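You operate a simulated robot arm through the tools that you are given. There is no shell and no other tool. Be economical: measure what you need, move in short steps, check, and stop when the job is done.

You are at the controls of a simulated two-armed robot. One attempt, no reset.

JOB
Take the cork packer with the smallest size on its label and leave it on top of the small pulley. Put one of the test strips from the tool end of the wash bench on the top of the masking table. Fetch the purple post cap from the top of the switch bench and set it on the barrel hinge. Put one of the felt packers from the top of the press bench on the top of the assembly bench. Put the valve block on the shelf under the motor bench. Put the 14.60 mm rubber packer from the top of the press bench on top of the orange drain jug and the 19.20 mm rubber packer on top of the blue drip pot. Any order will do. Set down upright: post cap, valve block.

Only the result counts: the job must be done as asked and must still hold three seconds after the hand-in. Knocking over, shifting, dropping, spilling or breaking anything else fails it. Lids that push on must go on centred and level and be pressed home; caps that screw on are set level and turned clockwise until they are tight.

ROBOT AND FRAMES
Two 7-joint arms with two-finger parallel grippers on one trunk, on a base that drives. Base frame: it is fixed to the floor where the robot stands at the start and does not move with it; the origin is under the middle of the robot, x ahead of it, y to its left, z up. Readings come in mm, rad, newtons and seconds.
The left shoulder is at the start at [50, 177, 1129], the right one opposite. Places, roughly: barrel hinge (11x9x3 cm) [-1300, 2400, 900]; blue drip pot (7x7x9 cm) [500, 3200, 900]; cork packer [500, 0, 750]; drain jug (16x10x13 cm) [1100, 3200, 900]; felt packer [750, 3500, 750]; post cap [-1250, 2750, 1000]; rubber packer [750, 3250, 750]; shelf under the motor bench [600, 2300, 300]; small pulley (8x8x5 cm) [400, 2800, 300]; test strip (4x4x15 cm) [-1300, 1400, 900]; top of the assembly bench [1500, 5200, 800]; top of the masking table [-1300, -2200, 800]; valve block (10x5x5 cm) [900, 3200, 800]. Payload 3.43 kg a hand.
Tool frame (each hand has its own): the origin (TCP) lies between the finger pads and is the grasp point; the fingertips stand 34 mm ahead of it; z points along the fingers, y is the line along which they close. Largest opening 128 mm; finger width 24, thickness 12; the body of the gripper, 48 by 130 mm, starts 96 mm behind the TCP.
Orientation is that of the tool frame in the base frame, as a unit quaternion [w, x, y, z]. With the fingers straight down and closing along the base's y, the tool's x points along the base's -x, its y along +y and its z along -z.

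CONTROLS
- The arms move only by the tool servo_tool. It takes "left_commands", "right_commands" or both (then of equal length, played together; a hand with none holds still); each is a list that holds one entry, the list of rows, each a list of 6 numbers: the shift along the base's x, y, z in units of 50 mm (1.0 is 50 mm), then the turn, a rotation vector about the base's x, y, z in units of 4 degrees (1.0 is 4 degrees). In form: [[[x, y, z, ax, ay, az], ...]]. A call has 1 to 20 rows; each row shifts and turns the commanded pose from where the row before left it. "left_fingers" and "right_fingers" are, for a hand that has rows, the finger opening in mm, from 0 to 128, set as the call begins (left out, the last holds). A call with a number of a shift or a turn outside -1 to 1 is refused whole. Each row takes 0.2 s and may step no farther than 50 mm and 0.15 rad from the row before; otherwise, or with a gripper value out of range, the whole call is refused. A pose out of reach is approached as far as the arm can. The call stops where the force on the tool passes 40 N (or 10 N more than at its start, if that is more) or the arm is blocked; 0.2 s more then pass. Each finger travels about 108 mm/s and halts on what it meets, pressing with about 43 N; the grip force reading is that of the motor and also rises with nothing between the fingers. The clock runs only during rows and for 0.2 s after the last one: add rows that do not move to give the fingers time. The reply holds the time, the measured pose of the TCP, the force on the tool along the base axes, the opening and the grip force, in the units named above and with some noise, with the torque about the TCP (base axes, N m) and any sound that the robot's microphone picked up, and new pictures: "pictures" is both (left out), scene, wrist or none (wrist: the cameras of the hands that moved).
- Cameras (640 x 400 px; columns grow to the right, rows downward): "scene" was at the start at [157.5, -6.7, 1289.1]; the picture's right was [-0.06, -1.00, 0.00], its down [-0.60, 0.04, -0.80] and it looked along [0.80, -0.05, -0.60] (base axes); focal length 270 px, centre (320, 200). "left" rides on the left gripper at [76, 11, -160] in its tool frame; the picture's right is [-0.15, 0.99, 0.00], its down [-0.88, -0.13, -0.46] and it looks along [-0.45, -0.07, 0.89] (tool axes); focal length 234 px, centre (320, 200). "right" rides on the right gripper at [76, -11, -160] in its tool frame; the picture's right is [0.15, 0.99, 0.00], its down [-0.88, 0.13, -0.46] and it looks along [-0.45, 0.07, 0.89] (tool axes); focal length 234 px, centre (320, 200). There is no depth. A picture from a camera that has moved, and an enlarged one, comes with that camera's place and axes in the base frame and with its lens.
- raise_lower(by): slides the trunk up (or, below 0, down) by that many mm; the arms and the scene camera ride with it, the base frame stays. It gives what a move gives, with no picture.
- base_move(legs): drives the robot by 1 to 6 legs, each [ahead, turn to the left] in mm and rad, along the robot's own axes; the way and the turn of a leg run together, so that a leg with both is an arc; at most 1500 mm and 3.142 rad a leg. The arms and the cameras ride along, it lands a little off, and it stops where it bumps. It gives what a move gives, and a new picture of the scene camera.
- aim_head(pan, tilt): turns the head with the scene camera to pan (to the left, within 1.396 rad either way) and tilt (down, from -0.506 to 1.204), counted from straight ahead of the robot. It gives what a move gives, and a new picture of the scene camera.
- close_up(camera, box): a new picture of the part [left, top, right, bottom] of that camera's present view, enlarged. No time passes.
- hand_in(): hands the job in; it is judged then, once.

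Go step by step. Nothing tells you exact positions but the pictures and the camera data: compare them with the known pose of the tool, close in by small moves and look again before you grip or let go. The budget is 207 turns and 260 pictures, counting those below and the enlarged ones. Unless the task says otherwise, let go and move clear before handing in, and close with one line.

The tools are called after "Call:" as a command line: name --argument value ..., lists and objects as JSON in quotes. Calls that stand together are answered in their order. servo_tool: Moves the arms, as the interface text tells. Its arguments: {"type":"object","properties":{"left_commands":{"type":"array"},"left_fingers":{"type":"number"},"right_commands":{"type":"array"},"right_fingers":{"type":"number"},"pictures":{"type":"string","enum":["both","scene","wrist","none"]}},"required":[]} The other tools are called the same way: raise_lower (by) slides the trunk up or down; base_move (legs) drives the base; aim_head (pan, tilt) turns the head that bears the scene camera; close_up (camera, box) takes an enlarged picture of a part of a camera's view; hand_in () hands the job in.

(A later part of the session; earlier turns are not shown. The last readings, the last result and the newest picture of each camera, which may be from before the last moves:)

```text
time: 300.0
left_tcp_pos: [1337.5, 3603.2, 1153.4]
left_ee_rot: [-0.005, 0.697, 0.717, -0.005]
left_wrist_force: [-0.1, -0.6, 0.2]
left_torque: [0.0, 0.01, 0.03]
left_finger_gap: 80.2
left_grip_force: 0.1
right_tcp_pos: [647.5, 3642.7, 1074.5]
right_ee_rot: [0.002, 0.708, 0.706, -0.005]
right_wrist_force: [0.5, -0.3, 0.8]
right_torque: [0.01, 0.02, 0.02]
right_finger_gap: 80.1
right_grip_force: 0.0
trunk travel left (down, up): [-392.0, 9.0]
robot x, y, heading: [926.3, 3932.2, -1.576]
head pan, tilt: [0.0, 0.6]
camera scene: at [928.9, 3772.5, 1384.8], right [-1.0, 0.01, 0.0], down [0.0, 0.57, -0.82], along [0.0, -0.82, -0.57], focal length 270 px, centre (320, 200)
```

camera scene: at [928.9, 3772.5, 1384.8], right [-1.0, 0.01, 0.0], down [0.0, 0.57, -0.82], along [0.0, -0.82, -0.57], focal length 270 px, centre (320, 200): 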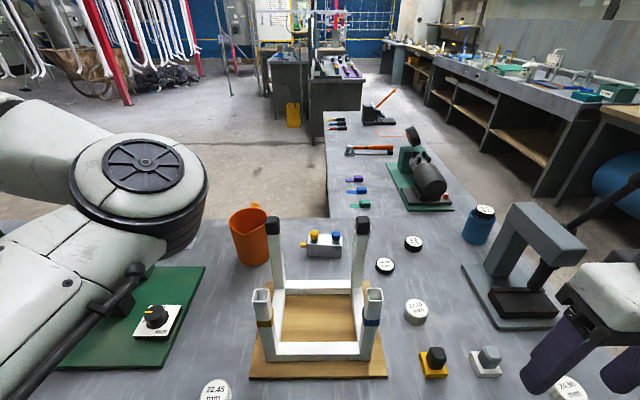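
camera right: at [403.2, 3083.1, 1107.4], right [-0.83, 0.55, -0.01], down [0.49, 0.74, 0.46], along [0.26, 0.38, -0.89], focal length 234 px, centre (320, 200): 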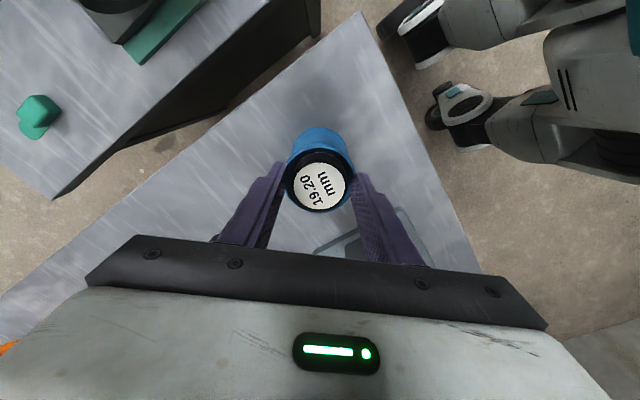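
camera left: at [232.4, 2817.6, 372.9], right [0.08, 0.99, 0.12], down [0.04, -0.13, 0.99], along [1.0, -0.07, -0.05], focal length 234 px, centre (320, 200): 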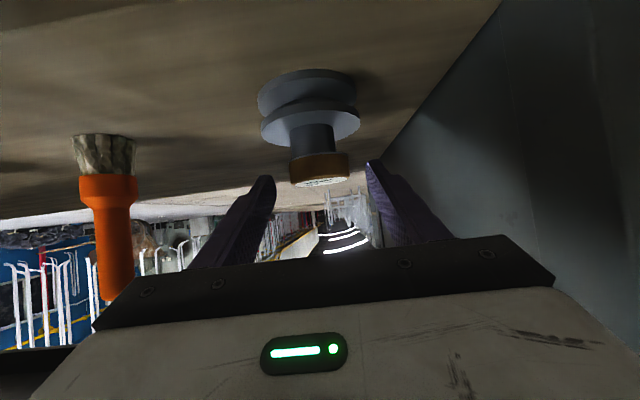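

The 14.60 mm rubber is now visible at about (759, 3285), beside the frame. I'll bring the right hand over it tilted 35° forward and yawed 20° to stay clear of the frame.

Call:
servo_tool --right_commands '[[[0.153, -0.494, -0.19, -0.972, 0, 0], [0.153, -0.494, -0.19, -0.972, 0, 0], [0.153, -0.494, -0.19, -0.972, 0, 0], [0.153, -0.494, -0.19, -0.972, 0, 0], [0.153, -0.494, -0.19, -0.972, 0, 0], [0.153, -0.494, -0.19, -0.972, 0, 0], [0.153, -0.494, -0.19, -0.972, 0, 0], [0.153, -0.494, -0.19, -0.972, 0, 0], [0.153, -0.494, -0.19, -0.972, 0, 0], [0.153, -0.494, -0.19, 0, 0, 1], [0.153, -0.494, -0.19, 0, 0, 1], [0.153, -0.494, -0.19, 0, 0, 1], [0.153, -0.494, -0.19, 0, 0, 1], [0.153, -0.494, -0.19, 0, 0, 1]]]' --right_fingers 72

```text
time: 303.0
left_tcp_pos: [1336.2, 3601.1, 1153.8]
left_ee_rot: [-0.004, 0.698, 0.716, -0.004]
left_wrist_force: [-0.6, 0.3, 0.7]
left_torque: [0.02, 0.0, 0.03]
left_finger_gap: 79.6
left_grip_force: 0.2
right_tcp_pos: [753.8, 3295.3, 941.8]
right_ee_rot: [0.248, 0.547, 0.779, -0.177]
right_wrist_force: [0.4, 0.1, -0.1]
right_torque: [0.0, -0.01, 0.0]
right_finger_gap: 72.3
right_grip_force: 0.1
trunk travel left (down, up): [-392.0, 9.0]
robot x, y, heading: [928.6, 3931.2, -1.576]
head pan, tilt: [0.0, 0.6]
camera scene: at [928.8, 3772.2, 1384.7], right [-1.0, 0.01, 0.0], down [0.0, 0.57, -0.82], along [0.0, -0.82, -0.57], focal length 270 px, centre (320, 200)
camera right: at [691.3, 3435.6, 1027.9], right [0.89, 0.45, -0.09], down [0.28, -0.38, 0.88], along [0.36, -0.81, -0.46], focal length 234 px, centre (320, 200)
```

scene: 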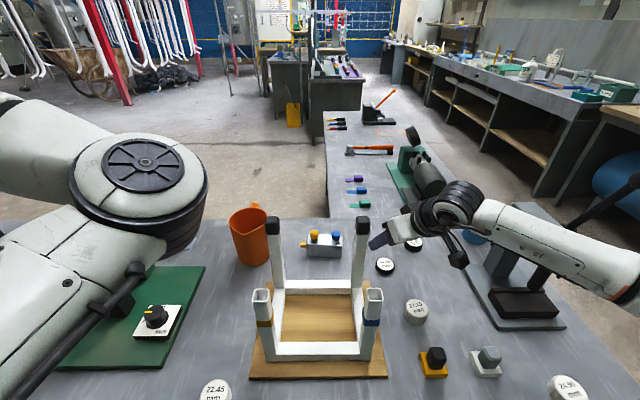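
right: 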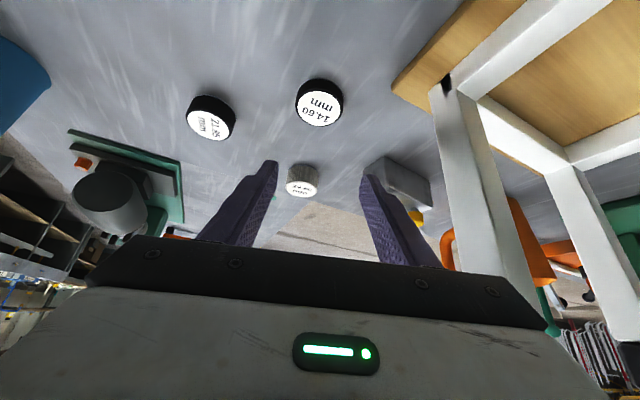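

Call:
servo_tool --right_commands '[[[-0.16, -0.08, -0.3, 0, 0, 0], [0, 0, -0.5, 0, 0, 0], [0, 0, -0.4, 0, 0, 0], [0, 0, 0, 0, 0, 0]]]' --right_fingers 72 --pictures "wrist"

Call:
close_up --camera "scene" --box '[340, 200, 480, 310]'

```text
time: 304.0
left_tcp_pos: [1336.9, 3602.7, 1152.7]
left_ee_rot: [-0.004, 0.698, 0.716, -0.006]
left_wrist_force: [-0.3, -0.1, 0.0]
left_torque: [-0.04, 0.01, 0.02]
left_finger_gap: 80.0
left_grip_force: 0.0
right_tcp_pos: [745.2, 3293.6, 879.7]
right_ee_rot: [0.249, 0.548, 0.779, -0.176]
right_wrist_force: [-0.6, -0.3, 0.4]
right_torque: [-0.03, -0.03, 0.03]
right_finger_gap: 71.9
right_grip_force: 0.1
trunk travel left (down, up): [-392.0, 9.0]
robot x, y, heading: [927.9, 3930.3, -1.572]
head pan, tilt: [0.0, 0.6]
camera right: at [683.1, 3433.9, 966.2], right [0.89, 0.45, -0.09], down [0.28, -0.38, 0.88], along [0.36, -0.81, -0.46], focal length 234 px, centre (320, 200)
```

right: 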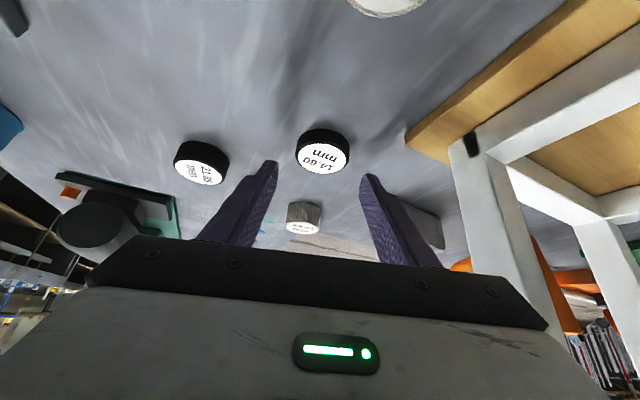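

```text
3.64 times, centred on (410, 255) of scene
camera zoom: at [928.7, 3772.7, 1384.8], right [-1.0, 0.01, 0.0], down [0.0, 0.56, -0.83], along [0.0, -0.83, -0.56], focal length 981 px, centre (-7, 0)
```

zoom: 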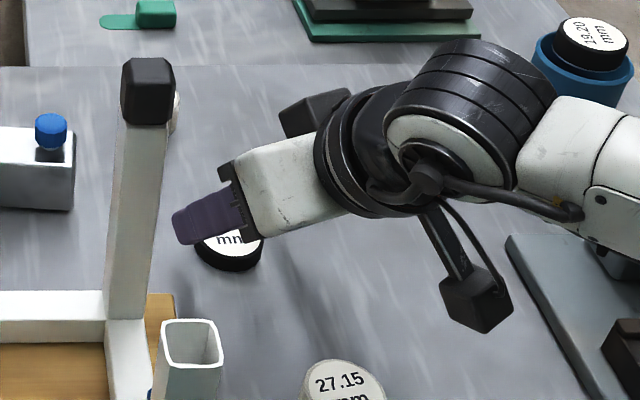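

Call:
servo_tool --right_commands '[[[0.02, -0.04, -0.2, 0, 0, 0], [0, 0, -0.17, 0, 0, 0], [0, 0, 0, 0, 0, 0]]]' --right_fingers 72 --pictures "none"

Call:
close_up --camera "right" --box '[230, 100, 410, 240]'

```text
time: 304.8
left_tcp_pos: [1336.2, 3601.3, 1153.5]
left_ee_rot: [-0.004, 0.698, 0.716, -0.006]
left_wrist_force: [0.7, -0.5, -0.1]
left_torque: [0.05, 0.02, 0.01]
left_finger_gap: 80.0
left_grip_force: 0.0
right_tcp_pos: [746.4, 3291.2, 861.7]
right_ee_rot: [0.248, 0.547, 0.78, -0.176]
right_wrist_force: [-1.0, 0.3, 0.5]
right_torque: [0.01, 0.02, -0.01]
right_finger_gap: 72.0
right_grip_force: 0.0
trunk travel left (down, up): [-392.0, 9.0]
robot x, y, heading: [928.8, 3931.9, -1.575]
head pan, tilt: [0.0, 0.6]
```

```text
2.86 times, centred on (320, 170) of right
camera zoom: at [684.5, 3432.0, 948.1], right [0.89, 0.45, -0.09], down [0.28, -0.38, 0.88], along [0.36, -0.81, -0.46], focal length 669 px, centre (320, 286)
```

zoom: 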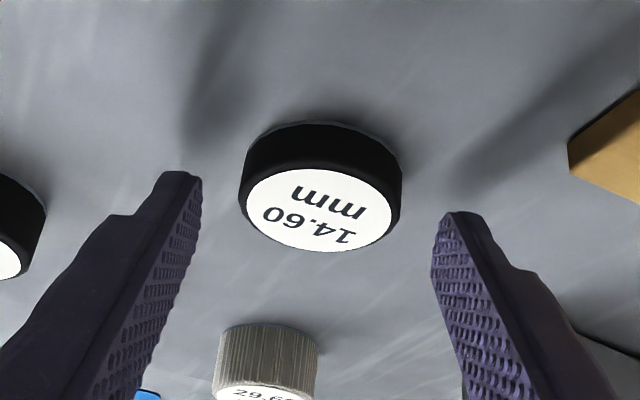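

Call:
servo_tool --right_commands '[[[0.01, -0.04, -0.05, 0, 0, 0], [0, 0, 0, 0, 0, 0], [0, 0, 0, 0, 0, 0], [0, 0, 0, 0, 0, 0]]]' --right_fingers 35 --pictures "none"

Call:
servo_tool --right_commands '[[[0, 0, 0.2, 0, 0, 0], [0, 0, 0.5, 0, 0, 0], [0, 0, 0.8, 0, 0, 0], [0, 0, 0.9, 0, 0, 0], [0, 0, 0.9, 0, 0, 0]]]' --right_fingers 35

```text
time: 305.8
left_tcp_pos: [1337.3, 3603.2, 1153.5]
left_ee_rot: [-0.004, 0.698, 0.716, -0.005]
left_wrist_force: [0.8, -0.5, -0.8]
left_torque: [0.0, -0.01, 0.02]
left_finger_gap: 80.0
left_grip_force: 0.0
right_tcp_pos: [747.5, 3288.9, 861.6]
right_ee_rot: [0.249, 0.547, 0.78, -0.176]
right_wrist_force: [-2.2, 3.3, 5.8]
right_torque: [0.07, 0.01, 0.01]
right_finger_gap: 47.8
right_grip_force: 43.1
trunk travel left (down, up): [-392.0, 9.0]
robot x, y, heading: [928.9, 3931.9, -1.573]
head pan, tilt: [0.0, 0.6]
```

```text
time: 307.0
left_tcp_pos: [1336.2, 3602.7, 1153.6]
left_ee_rot: [-0.004, 0.698, 0.716, -0.006]
left_wrist_force: [1.3, 0.5, 0.3]
left_torque: [-0.03, -0.04, 0.04]
left_finger_gap: 80.0
left_grip_force: 0.0
right_tcp_pos: [748.0, 3288.1, 1024.6]
right_ee_rot: [0.248, 0.548, 0.779, -0.176]
right_wrist_force: [0.2, 1.6, -0.7]
right_torque: [-0.02, 0.0, -0.01]
right_finger_gap: 47.8
right_grip_force: 42.9
trunk travel left (down, up): [-392.0, 9.0]
robot x, y, heading: [928.4, 3932.6, -1.576]
head pan, tilt: [0.0, 0.6]
camera scene: at [928.9, 3772.9, 1384.8], right [-1.0, 0.01, 0.0], down [0.0, 0.56, -0.83], along [0.0, -0.83, -0.56], focal length 270 px, centre (320, 200)
camera right: at [685.9, 3428.1, 1110.9], right [0.89, 0.45, -0.09], down [0.28, -0.38, 0.88], along [0.36, -0.81, -0.46], focal length 234 px, centre (320, 200)
```

scene: 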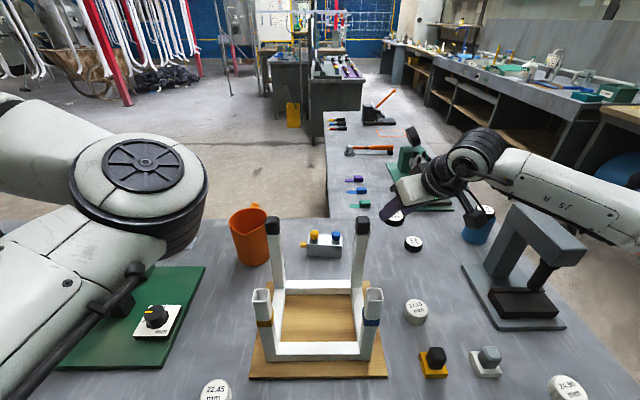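
right: 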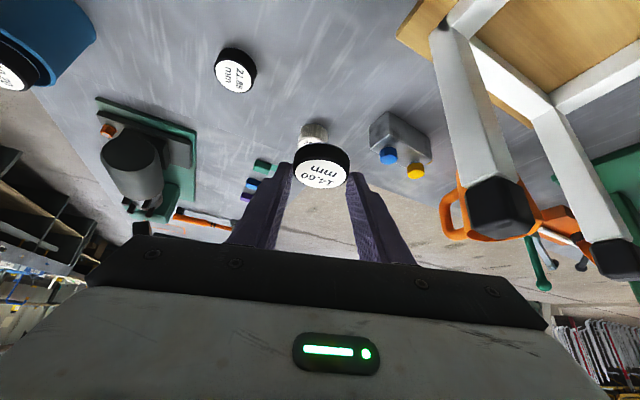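

The 14.60 mm rubber is held. I'll raise it, back out, shift 370 mm east so the right arm faces the jug, and look.

Call:
servo_tool --right_commands '[[[0, 0, 0.7, 0, 0, 0], [0, 0, 0.7, 0, 0, 0]]]' --right_fingers 35 --pictures "none"

Call:
base_move --legs '[[-300, 0], [0, 1.571], [370, 0], [0, -1.571]]'

```text
time: 307.6
left_tcp_pos: [1337.2, 3601.3, 1153.6]
left_ee_rot: [-0.005, 0.698, 0.716, -0.006]
left_wrist_force: [-0.5, -0.4, 0.1]
left_torque: [-0.02, 0.0, 0.03]
left_finger_gap: 80.0
left_grip_force: 0.0
right_tcp_pos: [744.0, 3288.4, 1096.1]
right_ee_rot: [0.249, 0.547, 0.78, -0.177]
right_wrist_force: [0.0, -0.6, -1.0]
right_torque: [0.03, -0.04, 0.01]
right_finger_gap: 47.6
right_grip_force: 43.2
trunk travel left (down, up): [-392.0, 9.0]
robot x, y, heading: [927.7, 3929.5, -1.573]
head pan, tilt: [0.0, 0.6]
```

```text
time: 319.2
left_tcp_pos: [1690.4, 3872.7, 1153.1]
left_ee_rot: [-0.005, 0.709, 0.705, -0.006]
left_wrist_force: [0.3, 0.5, -0.2]
left_torque: [-0.03, -0.02, -0.03]
left_finger_gap: 80.1
left_grip_force: 0.0
right_tcp_pos: [1089.1, 3580.1, 1094.9]
right_ee_rot: [0.246, 0.561, 0.77, -0.181]
right_wrist_force: [0.0, 0.0, -1.0]
right_torque: [0.05, 0.0, 0.02]
right_finger_gap: 47.6
right_grip_force: 42.9
trunk travel left (down, up): [-392.0, 9.0]
robot x, y, heading: [1293.1, 4218.8, -1.611]
head pan, tilt: [0.0, 0.6]
camera scene: at [1288.9, 4057.9, 1384.8], right [-1.0, 0.04, 0.0], down [0.02, 0.56, -0.83], along [-0.03, -0.82, -0.56], focal length 270 px, centre (320, 200)
```

scene: 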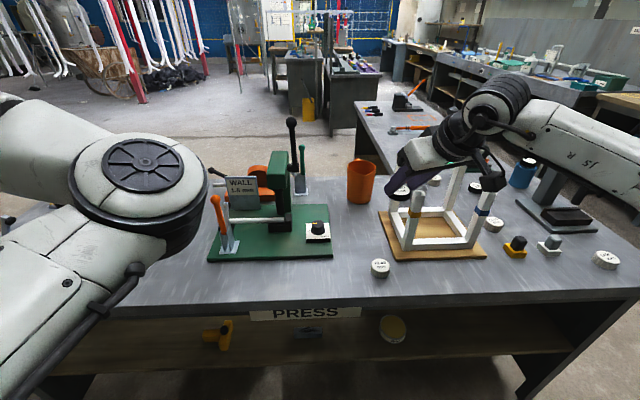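

Call:
servo_tool --right_commands '[[[0.5, 0, 0.5, 0, 0, 0], [0.3, 0, 0.3, 0, 0, 0]]]' --right_fingers 35 --pictures "none"

Call:
base_move --legs '[[300, 0]]'

Call:
close_up --camera "right" --box '[160, 0, 480, 220]'

```text
time: 319.8
left_tcp_pos: [1691.3, 3873.5, 1153.2]
left_ee_rot: [-0.004, 0.71, 0.704, -0.006]
left_wrist_force: [-0.7, 0.3, 0.8]
left_torque: [0.0, -0.02, 0.0]
left_finger_gap: 80.2
left_grip_force: 0.0
right_tcp_pos: [1130.5, 3581.9, 1134.5]
right_ee_rot: [0.245, 0.561, 0.77, -0.181]
right_wrist_force: [-1.0, -0.2, -0.7]
right_torque: [-0.03, -0.02, 0.01]
right_finger_gap: 47.7
right_grip_force: 43.1
trunk travel left (down, up): [-392.0, 9.0]
robot x, y, heading: [1295.2, 4216.3, -1.613]
head pan, tilt: [0.0, 0.6]
```

```text
time: 321.8
left_tcp_pos: [1678.1, 3570.7, 1153.7]
left_ee_rot: [-0.005, 0.711, 0.704, -0.005]
left_wrist_force: [-0.1, 0.2, 0.0]
left_torque: [0.01, -0.02, -0.03]
left_finger_gap: 79.9
left_grip_force: 0.1
right_tcp_pos: [1115.7, 3279.3, 1134.9]
right_ee_rot: [0.245, 0.562, 0.769, -0.18]
right_wrist_force: [0.1, -0.1, -0.9]
right_torque: [0.02, 0.0, 0.02]
right_finger_gap: 47.5
right_grip_force: 42.4
trunk travel left (down, up): [-392.0, 9.0]
robot x, y, heading: [1281.8, 3914.1, -1.614]
head pan, tilt: [0.0, 0.6]
camera scene: at [1276.2, 3755.2, 1384.7], right [-1.0, 0.04, 0.0], down [0.02, 0.56, -0.82], along [-0.04, -0.82, -0.57], focal length 270 px, centre (320, 200)
```

scene: 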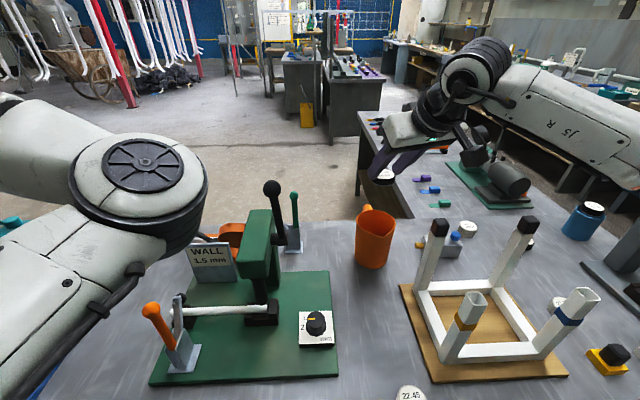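

```text
1.82 times, centred on (320, 110) of right
camera zoom: at [1059.5, 3422.2, 1220.8], right [0.91, 0.41, -0.09], down [0.26, -0.39, 0.88], along [0.33, -0.82, -0.46], focal length 426 px, centre (320, 364)
```

zoom: 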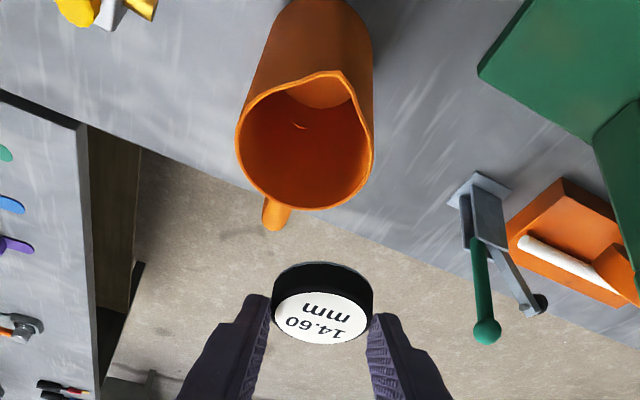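

Triangulation puts the jug's rim centre at about (1108, 3229, 955). I'll move the packer over it and lower.

Call:
servo_tool --right_commands '[[[-0.1, -0.4, 0, 0, 0, 0], [-0.1, -0.4, -0.5, 0, 0, 0], [0, 0, -0.8, 0, 0, 0], [0, 0, -0.8, 0, 0, 0], [0, 0, -0.2, 0, 0, 0], [0, 0, 0, 0, 0, 0]]]' --right_fingers 35

Call:
close_up --camera "right" --box '[220, 60, 420, 220]'

Call:
close_up --camera "scene" --box '[330, 150, 450, 280]'

```text
time: 323.2
left_tcp_pos: [1678.2, 3571.6, 1153.9]
left_ee_rot: [-0.004, 0.711, 0.703, -0.005]
left_wrist_force: [-0.6, -0.7, -0.8]
left_torque: [-0.04, 0.0, 0.02]
left_finger_gap: 80.1
left_grip_force: 0.0
right_tcp_pos: [1106.5, 3239.0, 1021.4]
right_ee_rot: [0.246, 0.562, 0.769, -0.181]
right_wrist_force: [0.5, 1.0, -0.4]
right_torque: [-0.02, 0.03, 0.0]
right_finger_gap: 47.3
right_grip_force: 43.6
trunk travel left (down, up): [-392.0, 9.0]
robot x, y, heading: [1281.7, 3911.4, -1.613]
head pan, tilt: [0.0, 0.6]
camera scene: at [1276.2, 3755.7, 1384.8], right [-1.0, 0.04, 0.0], down [0.02, 0.56, -0.82], along [-0.04, -0.82, -0.57], focal length 270 px, centre (320, 200)
camera right: at [1050.5, 3382.3, 1106.3], right [0.91, 0.41, -0.09], down [0.26, -0.39, 0.88], along [0.33, -0.82, -0.46], focal length 234 px, centre (320, 200)
```

scene: 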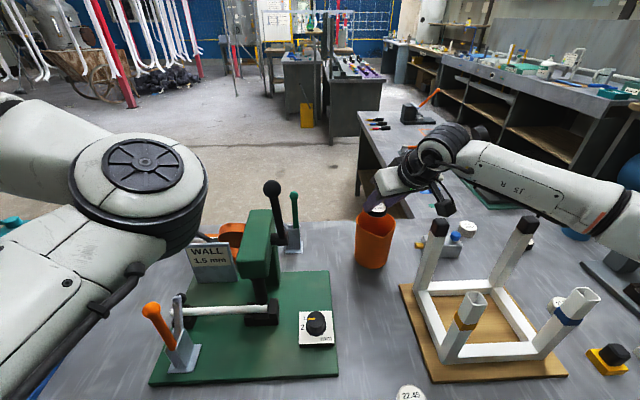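
right: 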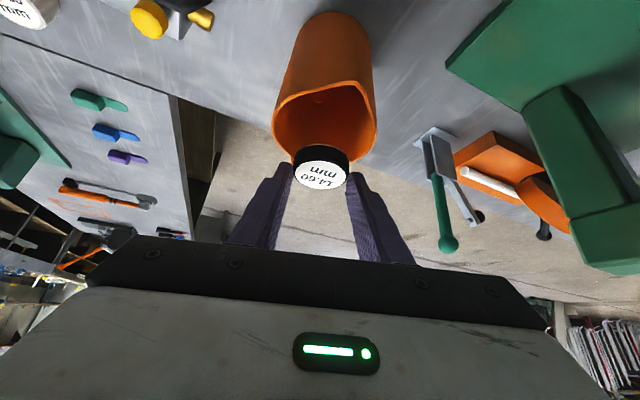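

```text
2.50 times, centred on (320, 140) of right
camera zoom: at [1050.5, 3382.3, 1106.3], right [0.91, 0.41, -0.09], down [0.26, -0.39, 0.88], along [0.33, -0.82, -0.46], focal length 585 px, centre (320, 350)
```

zoom: 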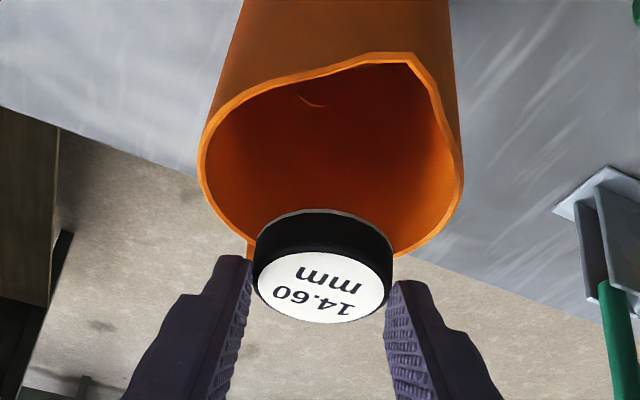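

```text
3.08 times, centred on (390, 215) of scene
camera zoom: at [1276.2, 3755.7, 1384.8], right [-1.0, 0.04, 0.0], down [0.02, 0.56, -0.82], along [-0.04, -0.82, -0.57], focal length 830 px, centre (105, 154)
```

zoom: 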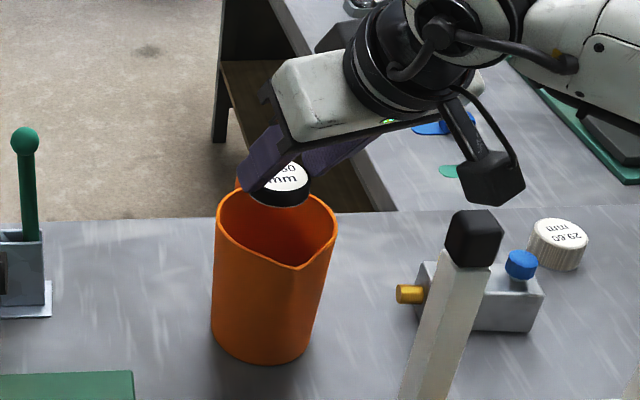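

Call:
servo_tool --right_commands '[[[-0.02, 0.26, 0, 0, 0, 0], [0, 0, -0.3, 0, 0, 0], [0, 0, -0.12, 0, 0, 0], [0, 0, 0, 0, 0, 0]]]' --right_fingers 35 --pictures "none"

Call:
close_up --camera "right" --box '[220, 60, 420, 220]'

Call:
close_up --camera "scene" --box '[330, 150, 450, 280]'

```text
time: 324.2
left_tcp_pos: [1678.1, 3571.4, 1153.5]
left_ee_rot: [-0.005, 0.711, 0.703, -0.006]
left_wrist_force: [0.5, -0.8, 0.0]
left_torque: [0.01, 0.0, -0.03]
left_finger_gap: 79.7
left_grip_force: 0.1
right_tcp_pos: [1106.7, 3252.1, 1001.0]
right_ee_rot: [0.245, 0.562, 0.769, -0.181]
right_wrist_force: [-0.5, 0.6, -0.8]
right_torque: [-0.03, 0.0, 0.05]
right_finger_gap: 47.5
right_grip_force: 43.2
trunk travel left (down, up): [-392.0, 9.0]
robot x, y, heading: [1281.9, 3916.0, -1.613]
head pan, tilt: [0.0, 0.6]
```

```text
2.50 times, centred on (320, 140) of right
camera zoom: at [1049.8, 3395.5, 1085.8], right [0.91, 0.41, -0.09], down [0.26, -0.39, 0.88], along [0.33, -0.82, -0.46], focal length 585 px, centre (320, 350)
```

zoom: 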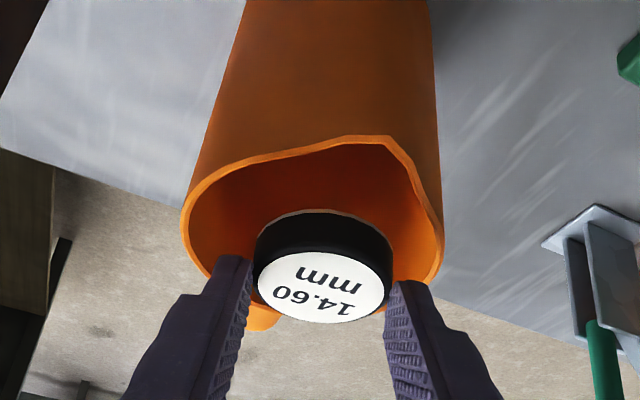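

```text
3.08 times, centred on (390, 215) of scene
camera zoom: at [1276.2, 3755.7, 1384.8], right [-1.0, 0.04, 0.0], down [0.02, 0.56, -0.82], along [-0.04, -0.82, -0.57], focal length 830 px, centre (105, 154)
```

zoom: 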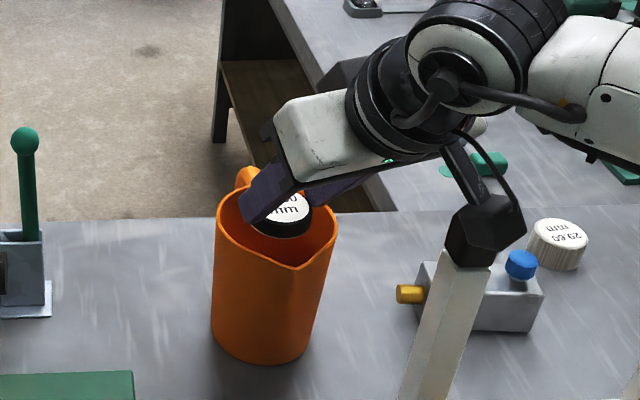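

Call:
servo_tool --right_commands '[[[0, 0, -0.1, 0, 0, 0], [0, 0, -0.06, 0, 0, 0], [0, 0, 0, 0, 0, 0]]]' --right_fingers 35 --pictures "none"

Call:
servo_tool --right_commands '[[[0, 0, -0.05, 0, 0, 0], [0, 0, 0, 0, 0, 0]]]' --right_fingers 35 --pictures "none"

Call:
close_up --camera "right" --box '[220, 60, 420, 220]'

```text
time: 325.0
left_tcp_pos: [1676.8, 3569.9, 1153.5]
left_ee_rot: [-0.004, 0.711, 0.703, -0.006]
left_wrist_force: [0.0, 0.0, 0.9]
left_torque: [0.0, 0.02, 0.0]
left_finger_gap: 79.9
left_grip_force: 0.0
right_tcp_pos: [1105.6, 3253.0, 992.0]
right_ee_rot: [0.246, 0.561, 0.769, -0.18]
right_wrist_force: [-0.3, 0.0, 0.6]
right_torque: [0.02, -0.05, 0.01]
right_finger_gap: 47.7
right_grip_force: 43.1
trunk travel left (down, up): [-392.0, 9.0]
robot x, y, heading: [1282.2, 3914.2, -1.61]
head pan, tilt: [0.0, 0.6]
```

```text
time: 325.6
left_tcp_pos: [1677.8, 3571.0, 1154.8]
left_ee_rot: [-0.004, 0.711, 0.703, -0.006]
left_wrist_force: [0.0, 0.2, -0.3]
left_torque: [0.04, -0.01, -0.01]
left_finger_gap: 79.9
left_grip_force: 0.1
right_tcp_pos: [1104.9, 3252.7, 992.1]
right_ee_rot: [0.247, 0.562, 0.768, -0.183]
right_wrist_force: [-0.1, 2.1, 9.4]
right_torque: [0.07, -0.21, 0.04]
right_finger_gap: 47.6
right_grip_force: 43.3
trunk travel left (down, up): [-392.0, 9.0]
robot x, y, heading: [1283.3, 3916.6, -1.613]
head pan, tilt: [0.0, 0.6]
```

```text
2.50 times, centred on (320, 140) of right
camera zoom: at [1049.0, 3396.2, 1076.6], right [0.91, 0.41, -0.09], down [0.26, -0.39, 0.88], along [0.33, -0.82, -0.46], focal length 585 px, centre (320, 350)
```

zoom: 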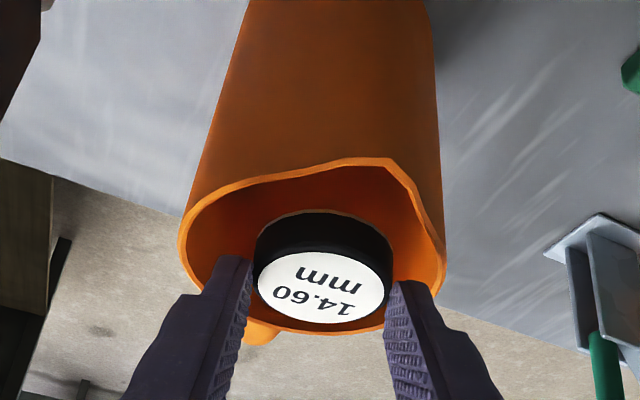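

Contact again at rim height in the middle of the mouth, so the jug's top is solid too. I'll release gently and check.

Call:
servo_tool --right_commands '[[[0, 0, 0, 0, 0, 0], [0, 0, 0, 0, 0, 0], [0, 0, 0, 0, 0, 0]]]' --right_fingers 60 --pictures "none"

Call:
close_up --camera "right" --box '[220, 60, 420, 220]'

```text
time: 326.4
left_tcp_pos: [1677.5, 3571.1, 1153.9]
left_ee_rot: [-0.005, 0.711, 0.703, -0.006]
left_wrist_force: [-0.6, -0.4, -0.7]
left_torque: [0.02, 0.03, 0.0]
left_finger_gap: 80.2
left_grip_force: 0.2
right_tcp_pos: [1105.8, 3253.1, 989.1]
right_ee_rot: [0.245, 0.561, 0.769, -0.181]
right_wrist_force: [-0.1, -0.1, 0.3]
right_torque: [0.0, 0.04, 0.03]
right_finger_gap: 59.9
right_grip_force: 0.1
trunk travel left (down, up): [-392.0, 9.0]
robot x, y, heading: [1283.7, 3916.9, -1.616]
head pan, tilt: [0.0, 0.6]
```

```text
2.50 times, centred on (320, 140) of right
camera zoom: at [1049.0, 3395.7, 1074.7], right [0.91, 0.41, -0.09], down [0.26, -0.39, 0.88], along [0.33, -0.82, -0.46], focal length 585 px, centre (320, 350)
```

zoom: 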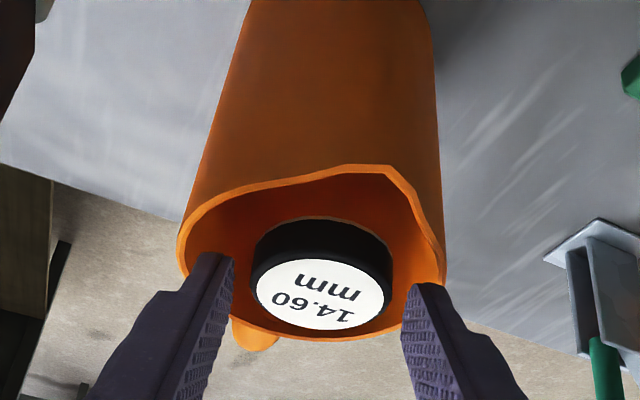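

The packer stays on the jug. I'll lift clear, straighten the hand, and come over the 22.45 mm felt near the front edge at about (1105, 3568).

Call:
servo_tool --right_commands '[[[0, 0, 0.3, 0, 0, 0], [0, 0, 0.8, 0, 0, 0], [0, 0, 0.8, 0, 0, 0], [0, 0, 0.7, 0, 0, 0], [0, 0.45, 0, 0, 0, -1], [0, 0.45, 0, 0, 0, -1], [0, 0.45, 0, 0, 0, -1], [0, 0.45, 0, 0, 0, -1], [0, 0.45, 0, 0, 0, -1], [0, 0.45, 0, 0.972, 0, 0], [0, 0.45, 0, 0.972, 0, 0], [0, 0.45, 0, 0.972, 0, 0], [0, 0.45, 0, 0.972, 0, 0], [0, 0.45, 0, 0.972, 0, 0], [0, 0.45, 0, 0.972, 0, 0], [0, 0.45, 0, 0.972, 0, 0], [0, 0.45, 0, 0.972, 0, 0], [0, 0.45, 0, 0.972, 0, 0]]]' --right_fingers 80

```text
time: 330.2
left_tcp_pos: [1678.4, 3569.8, 1153.1]
left_ee_rot: [-0.005, 0.711, 0.704, -0.006]
left_wrist_force: [0.7, -0.6, 0.5]
left_torque: [0.0, -0.02, 0.0]
left_finger_gap: 80.1
left_grip_force: 0.1
right_tcp_pos: [1105.9, 3569.1, 1117.4]
right_ee_rot: [-0.007, 0.718, 0.696, -0.012]
right_wrist_force: [-0.2, -1.0, -0.2]
right_torque: [0.0, 0.02, 0.01]
right_finger_gap: 79.8
right_grip_force: 0.1
trunk travel left (down, up): [-392.0, 9.0]
robot x, y, heading: [1282.5, 3916.7, -1.61]
head pan, tilt: [0.0, 0.6]
camera scene: at [1276.2, 3755.9, 1384.8], right [-1.0, 0.04, 0.0], down [0.02, 0.56, -0.83], along [-0.04, -0.82, -0.56], focal length 270 px, centre (320, 200)
camera right: at [1101.4, 3644.0, 1276.4], right [0.99, 0.11, -0.03], down [0.11, -0.88, 0.46], along [0.03, -0.46, -0.89], focal length 234 px, centre (320, 200)
```

scene: 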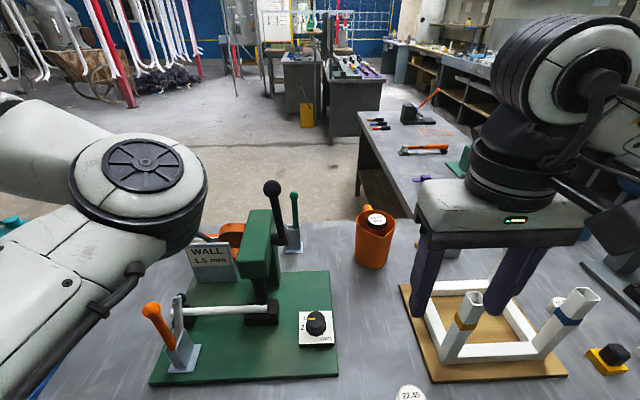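
right: 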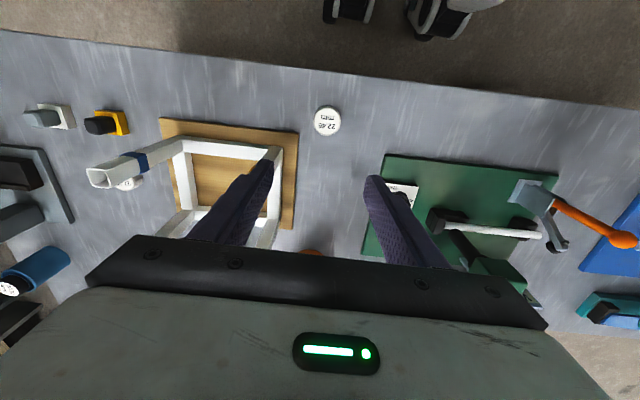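

Call:
servo_tool --right_commands '[[[0.1, 0.22, -0.6, 0, 0, 0], [0, 0, -0.9, 0, 0, 0], [0, 0, -0.9, 0, 0, 0], [0, 0, -0.9, 0, 0, 0], [0, 0, -0.9, 0, 0, 0]]]' --right_fingers 80 --pictures "wrist"

```text
time: 331.4
left_tcp_pos: [1677.6, 3570.2, 1153.5]
left_ee_rot: [-0.004, 0.71, 0.704, -0.006]
left_wrist_force: [-0.2, 0.0, 0.5]
left_torque: [-0.01, -0.01, -0.04]
left_finger_gap: 80.1
left_grip_force: 0.0
right_tcp_pos: [1109.8, 3578.1, 909.2]
right_ee_rot: [-0.006, 0.718, 0.695, -0.013]
right_wrist_force: [0.2, 0.1, -0.8]
right_torque: [0.02, 0.0, -0.01]
right_finger_gap: 80.1
right_grip_force: 0.1
trunk travel left (down, up): [-392.0, 9.0]
robot x, y, heading: [1282.5, 3912.3, -1.607]
head pan, tilt: [0.0, 0.6]
camera right: at [1105.8, 3654.5, 1066.8], right [0.99, 0.11, -0.03], down [0.11, -0.88, 0.46], along [0.03, -0.46, -0.89], focal length 234 px, centre (320, 200)
```

right: 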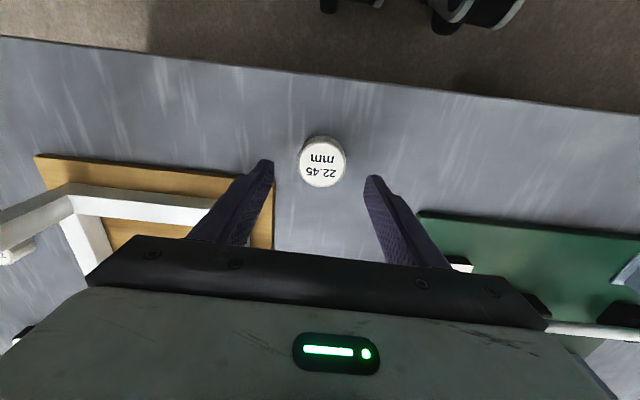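

Call:
servo_tool --right_commands '[[[0.02, 0.06, -0.45, 0, 0, 0], [0, 0, -0.43, 0, 0, 0], [0, 0, 0, 0, 0, 0]]]' --right_fingers 76 --pictures "none"

Call:
servo_tool --right_commands '[[[0, 0, 0, 0, 0, 0], [0, 0, 0, 0, 0, 0], [0, 0, 0, 0, 0, 0], [0, 0, 0, 0, 0, 0]]]' --right_fingers 35 --pictures "none"

Call:
servo_tool --right_commands '[[[0, 0, 0.3, 0, 0, 0], [0, 0, 0.9, 0, 0, 0], [0, 0, 0.9, 0, 0, 0], [0, 0, 0.9, 0, 0, 0], [0, 0, 0.9, 0, 0, 0], [0, 0, 0.5, 0, 0, 0]]]' --right_fingers 35 --pictures "wrist"

```text
time: 332.2
left_tcp_pos: [1676.7, 3570.6, 1152.9]
left_ee_rot: [-0.004, 0.711, 0.703, -0.005]
left_wrist_force: [1.0, -0.6, 0.3]
left_torque: [-0.04, 0.02, -0.01]
left_finger_gap: 80.0
left_grip_force: 0.0
right_tcp_pos: [1108.9, 3581.1, 865.5]
right_ee_rot: [-0.006, 0.718, 0.696, -0.013]
right_wrist_force: [0.3, 0.3, -0.2]
right_torque: [0.02, 0.01, 0.02]
right_finger_gap: 75.9
right_grip_force: 0.1
trunk travel left (down, up): [-392.0, 9.0]
robot x, y, heading: [1281.2, 3918.5, -1.613]
head pan, tilt: [0.0, 0.6]
```

```text
time: 333.2
left_tcp_pos: [1679.3, 3570.6, 1153.0]
left_ee_rot: [-0.004, 0.711, 0.703, -0.005]
left_wrist_force: [0.2, 0.2, -0.3]
left_torque: [-0.02, 0.01, 0.03]
left_finger_gap: 80.1
left_grip_force: 0.1
right_tcp_pos: [1109.5, 3580.9, 865.6]
right_ee_rot: [-0.007, 0.718, 0.696, -0.012]
right_wrist_force: [-0.8, -0.2, 0.1]
right_torque: [-0.03, 0.01, 0.03]
right_finger_gap: 47.7
right_grip_force: 43.7
trunk travel left (down, up): [-392.0, 9.0]
robot x, y, heading: [1282.0, 3913.3, -1.614]
head pan, tilt: [0.0, 0.6]
```

```text
time: 334.6
left_tcp_pos: [1678.9, 3569.7, 1152.9]
left_ee_rot: [-0.005, 0.711, 0.703, -0.006]
left_wrist_force: [0.6, 0.3, -0.5]
left_torque: [-0.01, 0.02, 0.0]
left_finger_gap: 79.9
left_grip_force: 0.1
right_tcp_pos: [1112.0, 3580.8, 1086.3]
right_ee_rot: [-0.006, 0.718, 0.696, -0.013]
right_wrist_force: [0.4, 0.1, 0.2]
right_torque: [0.0, 0.02, 0.0]
right_finger_gap: 47.7
right_grip_force: 42.9
trunk travel left (down, up): [-392.0, 9.0]
robot x, y, heading: [1285.1, 3914.4, -1.61]
head pan, tilt: [0.0, 0.6]
camera right: at [1108.7, 3657.8, 1245.0], right [0.99, 0.11, -0.03], down [0.11, -0.88, 0.46], along [0.03, -0.46, -0.89], focal length 234 px, centre (320, 200)
```

right: 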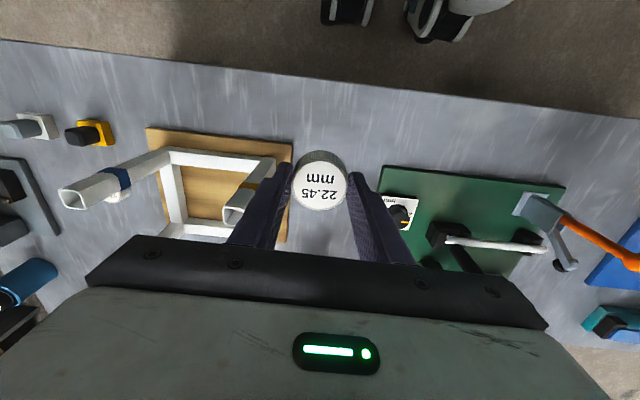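

The felt is held. I'll back out, turn around to the assembly bench and look for clear space.

Call:
base_move --legs '[[-280, 0], [0, 3.142], [200, 0.04]]'

Call:
aim_head --pan -0.2 --tilt 0.6

```text
refused: 3.142 is not a number from -3.14159 to 3.14159
```

```text
time: 335.4
left_tcp_pos: [1679.1, 3571.3, 1153.5]
left_ee_rot: [-0.005, 0.71, 0.704, -0.006]
left_wrist_force: [-0.3, 0.3, -0.7]
left_torque: [0.0, -0.05, 0.01]
left_finger_gap: 80.1
left_grip_force: 0.1
right_tcp_pos: [1112.3, 3581.1, 1085.9]
right_ee_rot: [-0.005, 0.718, 0.696, -0.012]
right_wrist_force: [-0.2, 0.0, 0.2]
right_torque: [-0.01, 0.0, 0.0]
right_finger_gap: 47.6
right_grip_force: 43.3
trunk travel left (down, up): [-392.0, 9.0]
robot x, y, heading: [1284.0, 3914.9, -1.614]
head pan, tilt: [-0.201, 0.6]
camera scene: at [1258.7, 3758.3, 1384.8], right [-0.97, 0.24, 0.0], down [0.14, 0.55, -0.83], along [-0.2, -0.8, -0.56], focal length 270 px, centre (320, 200)
```

scene: 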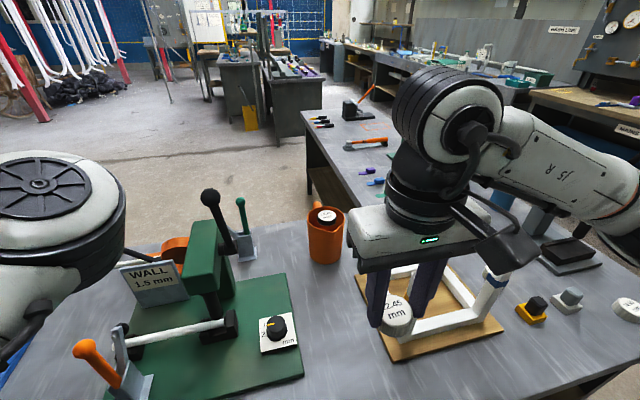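

Call:
base_move --legs '[[-280, 0], [0, 3.14], [200, 0.04]]'

```text
time: 345.9
left_tcp_pos: [878.6, 4719.4, 1153.8]
left_ee_rot: [-0.005, 0.725, -0.689, 0.006]
left_wrist_force: [0.2, 0.7, 1.2]
left_torque: [-0.03, 0.03, 0.02]
left_finger_gap: 80.2
left_grip_force: 0.1
right_tcp_pos: [1443.6, 4742.2, 1085.1]
right_ee_rot: [-0.013, 0.717, -0.696, 0.006]
right_wrist_force: [0.8, 0.4, -0.5]
right_torque: [-0.04, 0.04, -0.01]
right_finger_gap: 47.5
right_grip_force: 43.2
trunk travel left (down, up): [-392.0, 9.0]
robot x, y, heading: [1295.0, 4398.3, 1.586]
head pan, tilt: [-0.201, 0.6]
camera scene: at [1309.5, 4553.8, 1384.7], right [0.98, -0.18, 0.0], down [-0.1, -0.56, -0.82], along [0.15, 0.81, -0.57], focal length 270 px, centre (320, 200)
```

scene: 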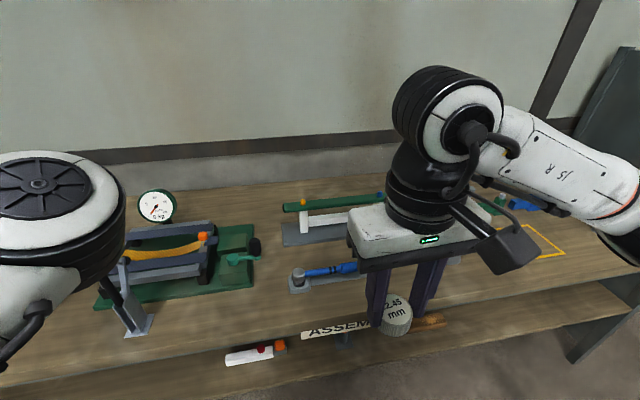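

There's clear bench-top in front of the blue tool, near (1444, 4922). I'll carry the felt there and lower.

Call:
servo_tool --right_commands '[[[0, 0.9, 0, 0, 0, 0], [0, 0.9, 0, 0, 0, 0], [0, 0.9, 0, 0, 0, 0], [0, 0.9, 0, 0, 0, 0], [0, 0, -0.8, 0, 0, 0], [0, 0, -0.8, 0, 0, 0], [0, 0, -0.8, 0, 0, 0], [0, 0, -0.8, 0, 0, 0]]]' --right_fingers 35

```text
time: 347.7
left_tcp_pos: [877.8, 4718.1, 1153.3]
left_ee_rot: [-0.005, 0.725, -0.689, 0.004]
left_wrist_force: [0.0, -0.2, -0.6]
left_torque: [0.0, 0.0, -0.01]
left_finger_gap: 80.0
left_grip_force: 0.0
right_tcp_pos: [1445.1, 4920.7, 925.2]
right_ee_rot: [-0.013, 0.718, -0.696, 0.006]
right_wrist_force: [0.1, 0.0, -0.3]
right_torque: [-0.01, 0.0, -0.03]
right_finger_gap: 47.5
right_grip_force: 43.6
trunk travel left (down, up): [-392.0, 9.0]
robot x, y, heading: [1293.8, 4398.7, 1.585]
head pan, tilt: [-0.201, 0.6]
camera scene: at [1309.6, 4553.3, 1384.8], right [0.98, -0.18, 0.0], down [-0.1, -0.56, -0.82], along [0.15, 0.81, -0.57], focal length 270 px, centre (320, 200)
camera right: at [1454.9, 4843.3, 1083.7], right [-0.98, -0.18, -0.03], down [-0.17, 0.87, 0.46], along [-0.06, 0.46, -0.89], focal length 234 px, centre (320, 200)
```

scene: 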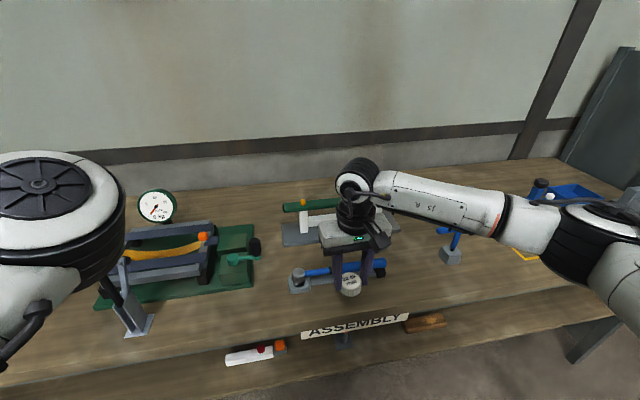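
right: 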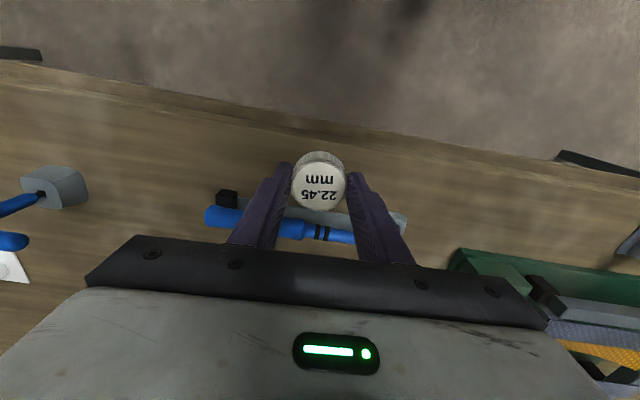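

Call:
servo_tool --right_commands '[[[0, 0.28, -0.5, 0, 0, 0], [0, 0, -0.3, 0, 0, 0], [0, 0, -0.12, 0, 0, 0], [0, 0, -0.08, 0, 0, 0], [0, 0, -0.08, 0, 0, 0], [0, 0, -0.08, 0, 0, 0], [0, 0, 0, 0, 0, 0]]]' --right_fingers 35 --pictures "wrist"

```text
time: 349.3
left_tcp_pos: [878.0, 4718.3, 1154.1]
left_ee_rot: [-0.005, 0.725, -0.689, 0.005]
left_wrist_force: [0.4, -0.2, 0.1]
left_torque: [0.0, 0.0, 0.03]
left_finger_gap: 80.0
left_grip_force: 0.1
right_tcp_pos: [1441.9, 4935.5, 867.5]
right_ee_rot: [-0.013, 0.718, -0.696, 0.006]
right_wrist_force: [-0.4, 0.1, -1.6]
right_torque: [0.0, 0.0, -0.01]
right_finger_gap: 47.6
right_grip_force: 43.3
trunk travel left (down, up): [-392.0, 9.0]
robot x, y, heading: [1297.0, 4396.6, 1.59]
head pan, tilt: [-0.201, 0.6]
camera right: at [1453.5, 4857.9, 1025.4], right [-0.98, -0.17, -0.03], down [-0.17, 0.87, 0.46], along [-0.06, 0.46, -0.89], focal length 234 px, centre (320, 200)
```

right: 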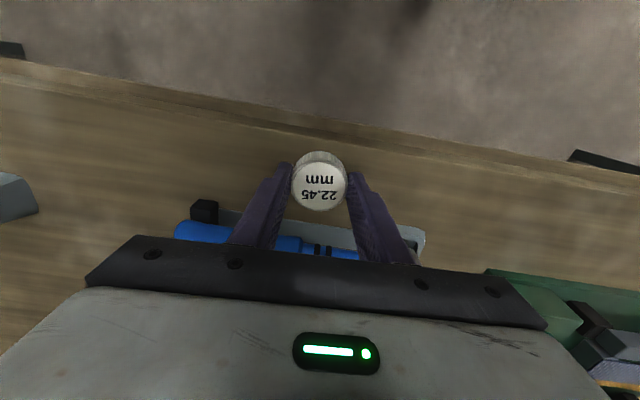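

Call:
servo_tool --right_commands '[[[0, 0, -0.06, 0, 0, 0], [0, 0, -0.06, 0, 0, 0], [0, 0, -0.06, 0, 0, 0], [0, 0, -0.06, 0, 0, 0], [0, 0, -0.06, 0, 0, 0], [0, 0, 0, 0, 0, 0]]]' --right_fingers 35 --pictures "none"

Call:
close_up --camera "scene" --box '[280, 220, 420, 340]'

```text
time: 350.7
left_tcp_pos: [878.3, 4718.0, 1153.4]
left_ee_rot: [-0.006, 0.725, -0.689, 0.004]
left_wrist_force: [-0.6, 0.0, -0.3]
left_torque: [0.03, 0.02, 0.01]
left_finger_gap: 80.2
left_grip_force: 0.2
right_tcp_pos: [1444.2, 4935.1, 852.9]
right_ee_rot: [-0.012, 0.718, -0.696, 0.006]
right_wrist_force: [-0.1, 0.5, -0.6]
right_torque: [-0.05, -0.01, 0.01]
right_finger_gap: 47.6
right_grip_force: 43.6
trunk travel left (down, up): [-392.0, 9.0]
robot x, y, heading: [1297.1, 4398.1, 1.59]
head pan, tilt: [-0.201, 0.6]
```

```text
3.33 times, centred on (350, 280) of scene
camera zoom: at [1309.5, 4553.0, 1384.8], right [0.98, -0.18, 0.0], down [-0.1, -0.56, -0.83], along [0.15, 0.81, -0.56], focal length 899 px, centre (220, -67)
```

zoom: 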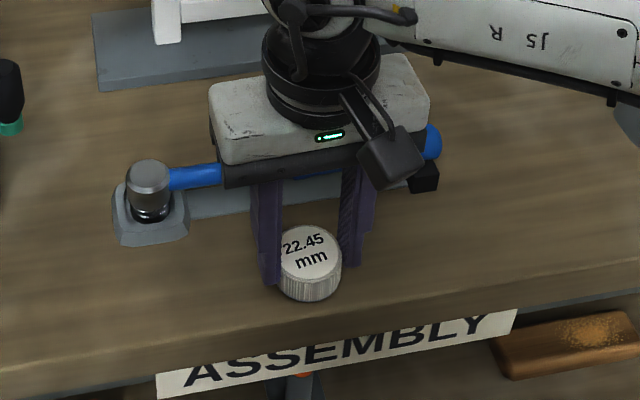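

Call:
servo_tool --right_commands '[[[0, 0.16, -0.06, 0, 0, 0], [0, 0, -0.06, 0, 0, 0], [0, 0, -0.05, 0, 0, 0], [0, 0, -0.05, 0, 0, 0], [0, 0, 0, 0, 0, 0]]]' --right_fingers 35 --pictures "none"

```text
time: 351.9
left_tcp_pos: [878.5, 4716.6, 1154.6]
left_ee_rot: [-0.006, 0.725, -0.689, 0.003]
left_wrist_force: [-0.3, 0.4, 0.0]
left_torque: [0.02, 0.02, 0.02]
left_finger_gap: 80.0
left_grip_force: 0.1
right_tcp_pos: [1443.1, 4944.5, 844.5]
right_ee_rot: [-0.014, 0.717, -0.697, 0.003]
right_wrist_force: [4.6, -0.3, 22.2]
right_torque: [-0.06, 0.26, 0.03]
right_finger_gap: 47.7
right_grip_force: 42.8
trunk travel left (down, up): [-392.0, 9.0]
robot x, y, heading: [1295.0, 4398.0, 1.587]
head pan, tilt: [-0.201, 0.6]
```

Contact at 22 N. I'll release the felt, lift and check.

Call:
servo_tool --right_commands '[[[0, 0, 0.04, 0, 0, 0], [0, 0, 0, 0, 0, 0], [0, 0, 0, 0, 0, 0], [0, 0, 0, 0, 0, 0]]]' --right_fingers 76 --pictures "none"

Call:
servo_tool --right_commands '[[[0, 0, 0.4, 0, 0, 0], [0, 0, 0.9, 0, 0, 0], [0, 0, 0.9, 0, 0, 0], [0, 0, 0.9, 0, 0, 0], [0, 0, 0.9, 0, 0, 0], [0, -0.9, 0.6, 0, 0, 0], [0, -0.9, 0, 0, 0, 0], [0, -0.9, 0, 0, 0, 0], [0, -0.9, 0, 0, 0, 0]]]' --pictures "wrist"

```text
time: 352.9
left_tcp_pos: [878.9, 4717.4, 1154.4]
left_ee_rot: [-0.006, 0.725, -0.689, 0.005]
left_wrist_force: [-0.4, -0.3, -0.1]
left_torque: [0.01, -0.02, 0.03]
left_finger_gap: 80.0
left_grip_force: 0.0
right_tcp_pos: [1443.5, 4943.8, 843.4]
right_ee_rot: [-0.013, 0.718, -0.696, 0.006]
right_wrist_force: [1.3, 0.1, -0.5]
right_torque: [-0.02, -0.01, -0.01]
right_finger_gap: 76.0
right_grip_force: 0.0
trunk travel left (down, up): [-392.0, 9.0]
robot x, y, heading: [1296.3, 4398.7, 1.588]
head pan, tilt: [-0.201, 0.6]
```

```text
refused: row 6 steps farther than a row can; nothing moved
```

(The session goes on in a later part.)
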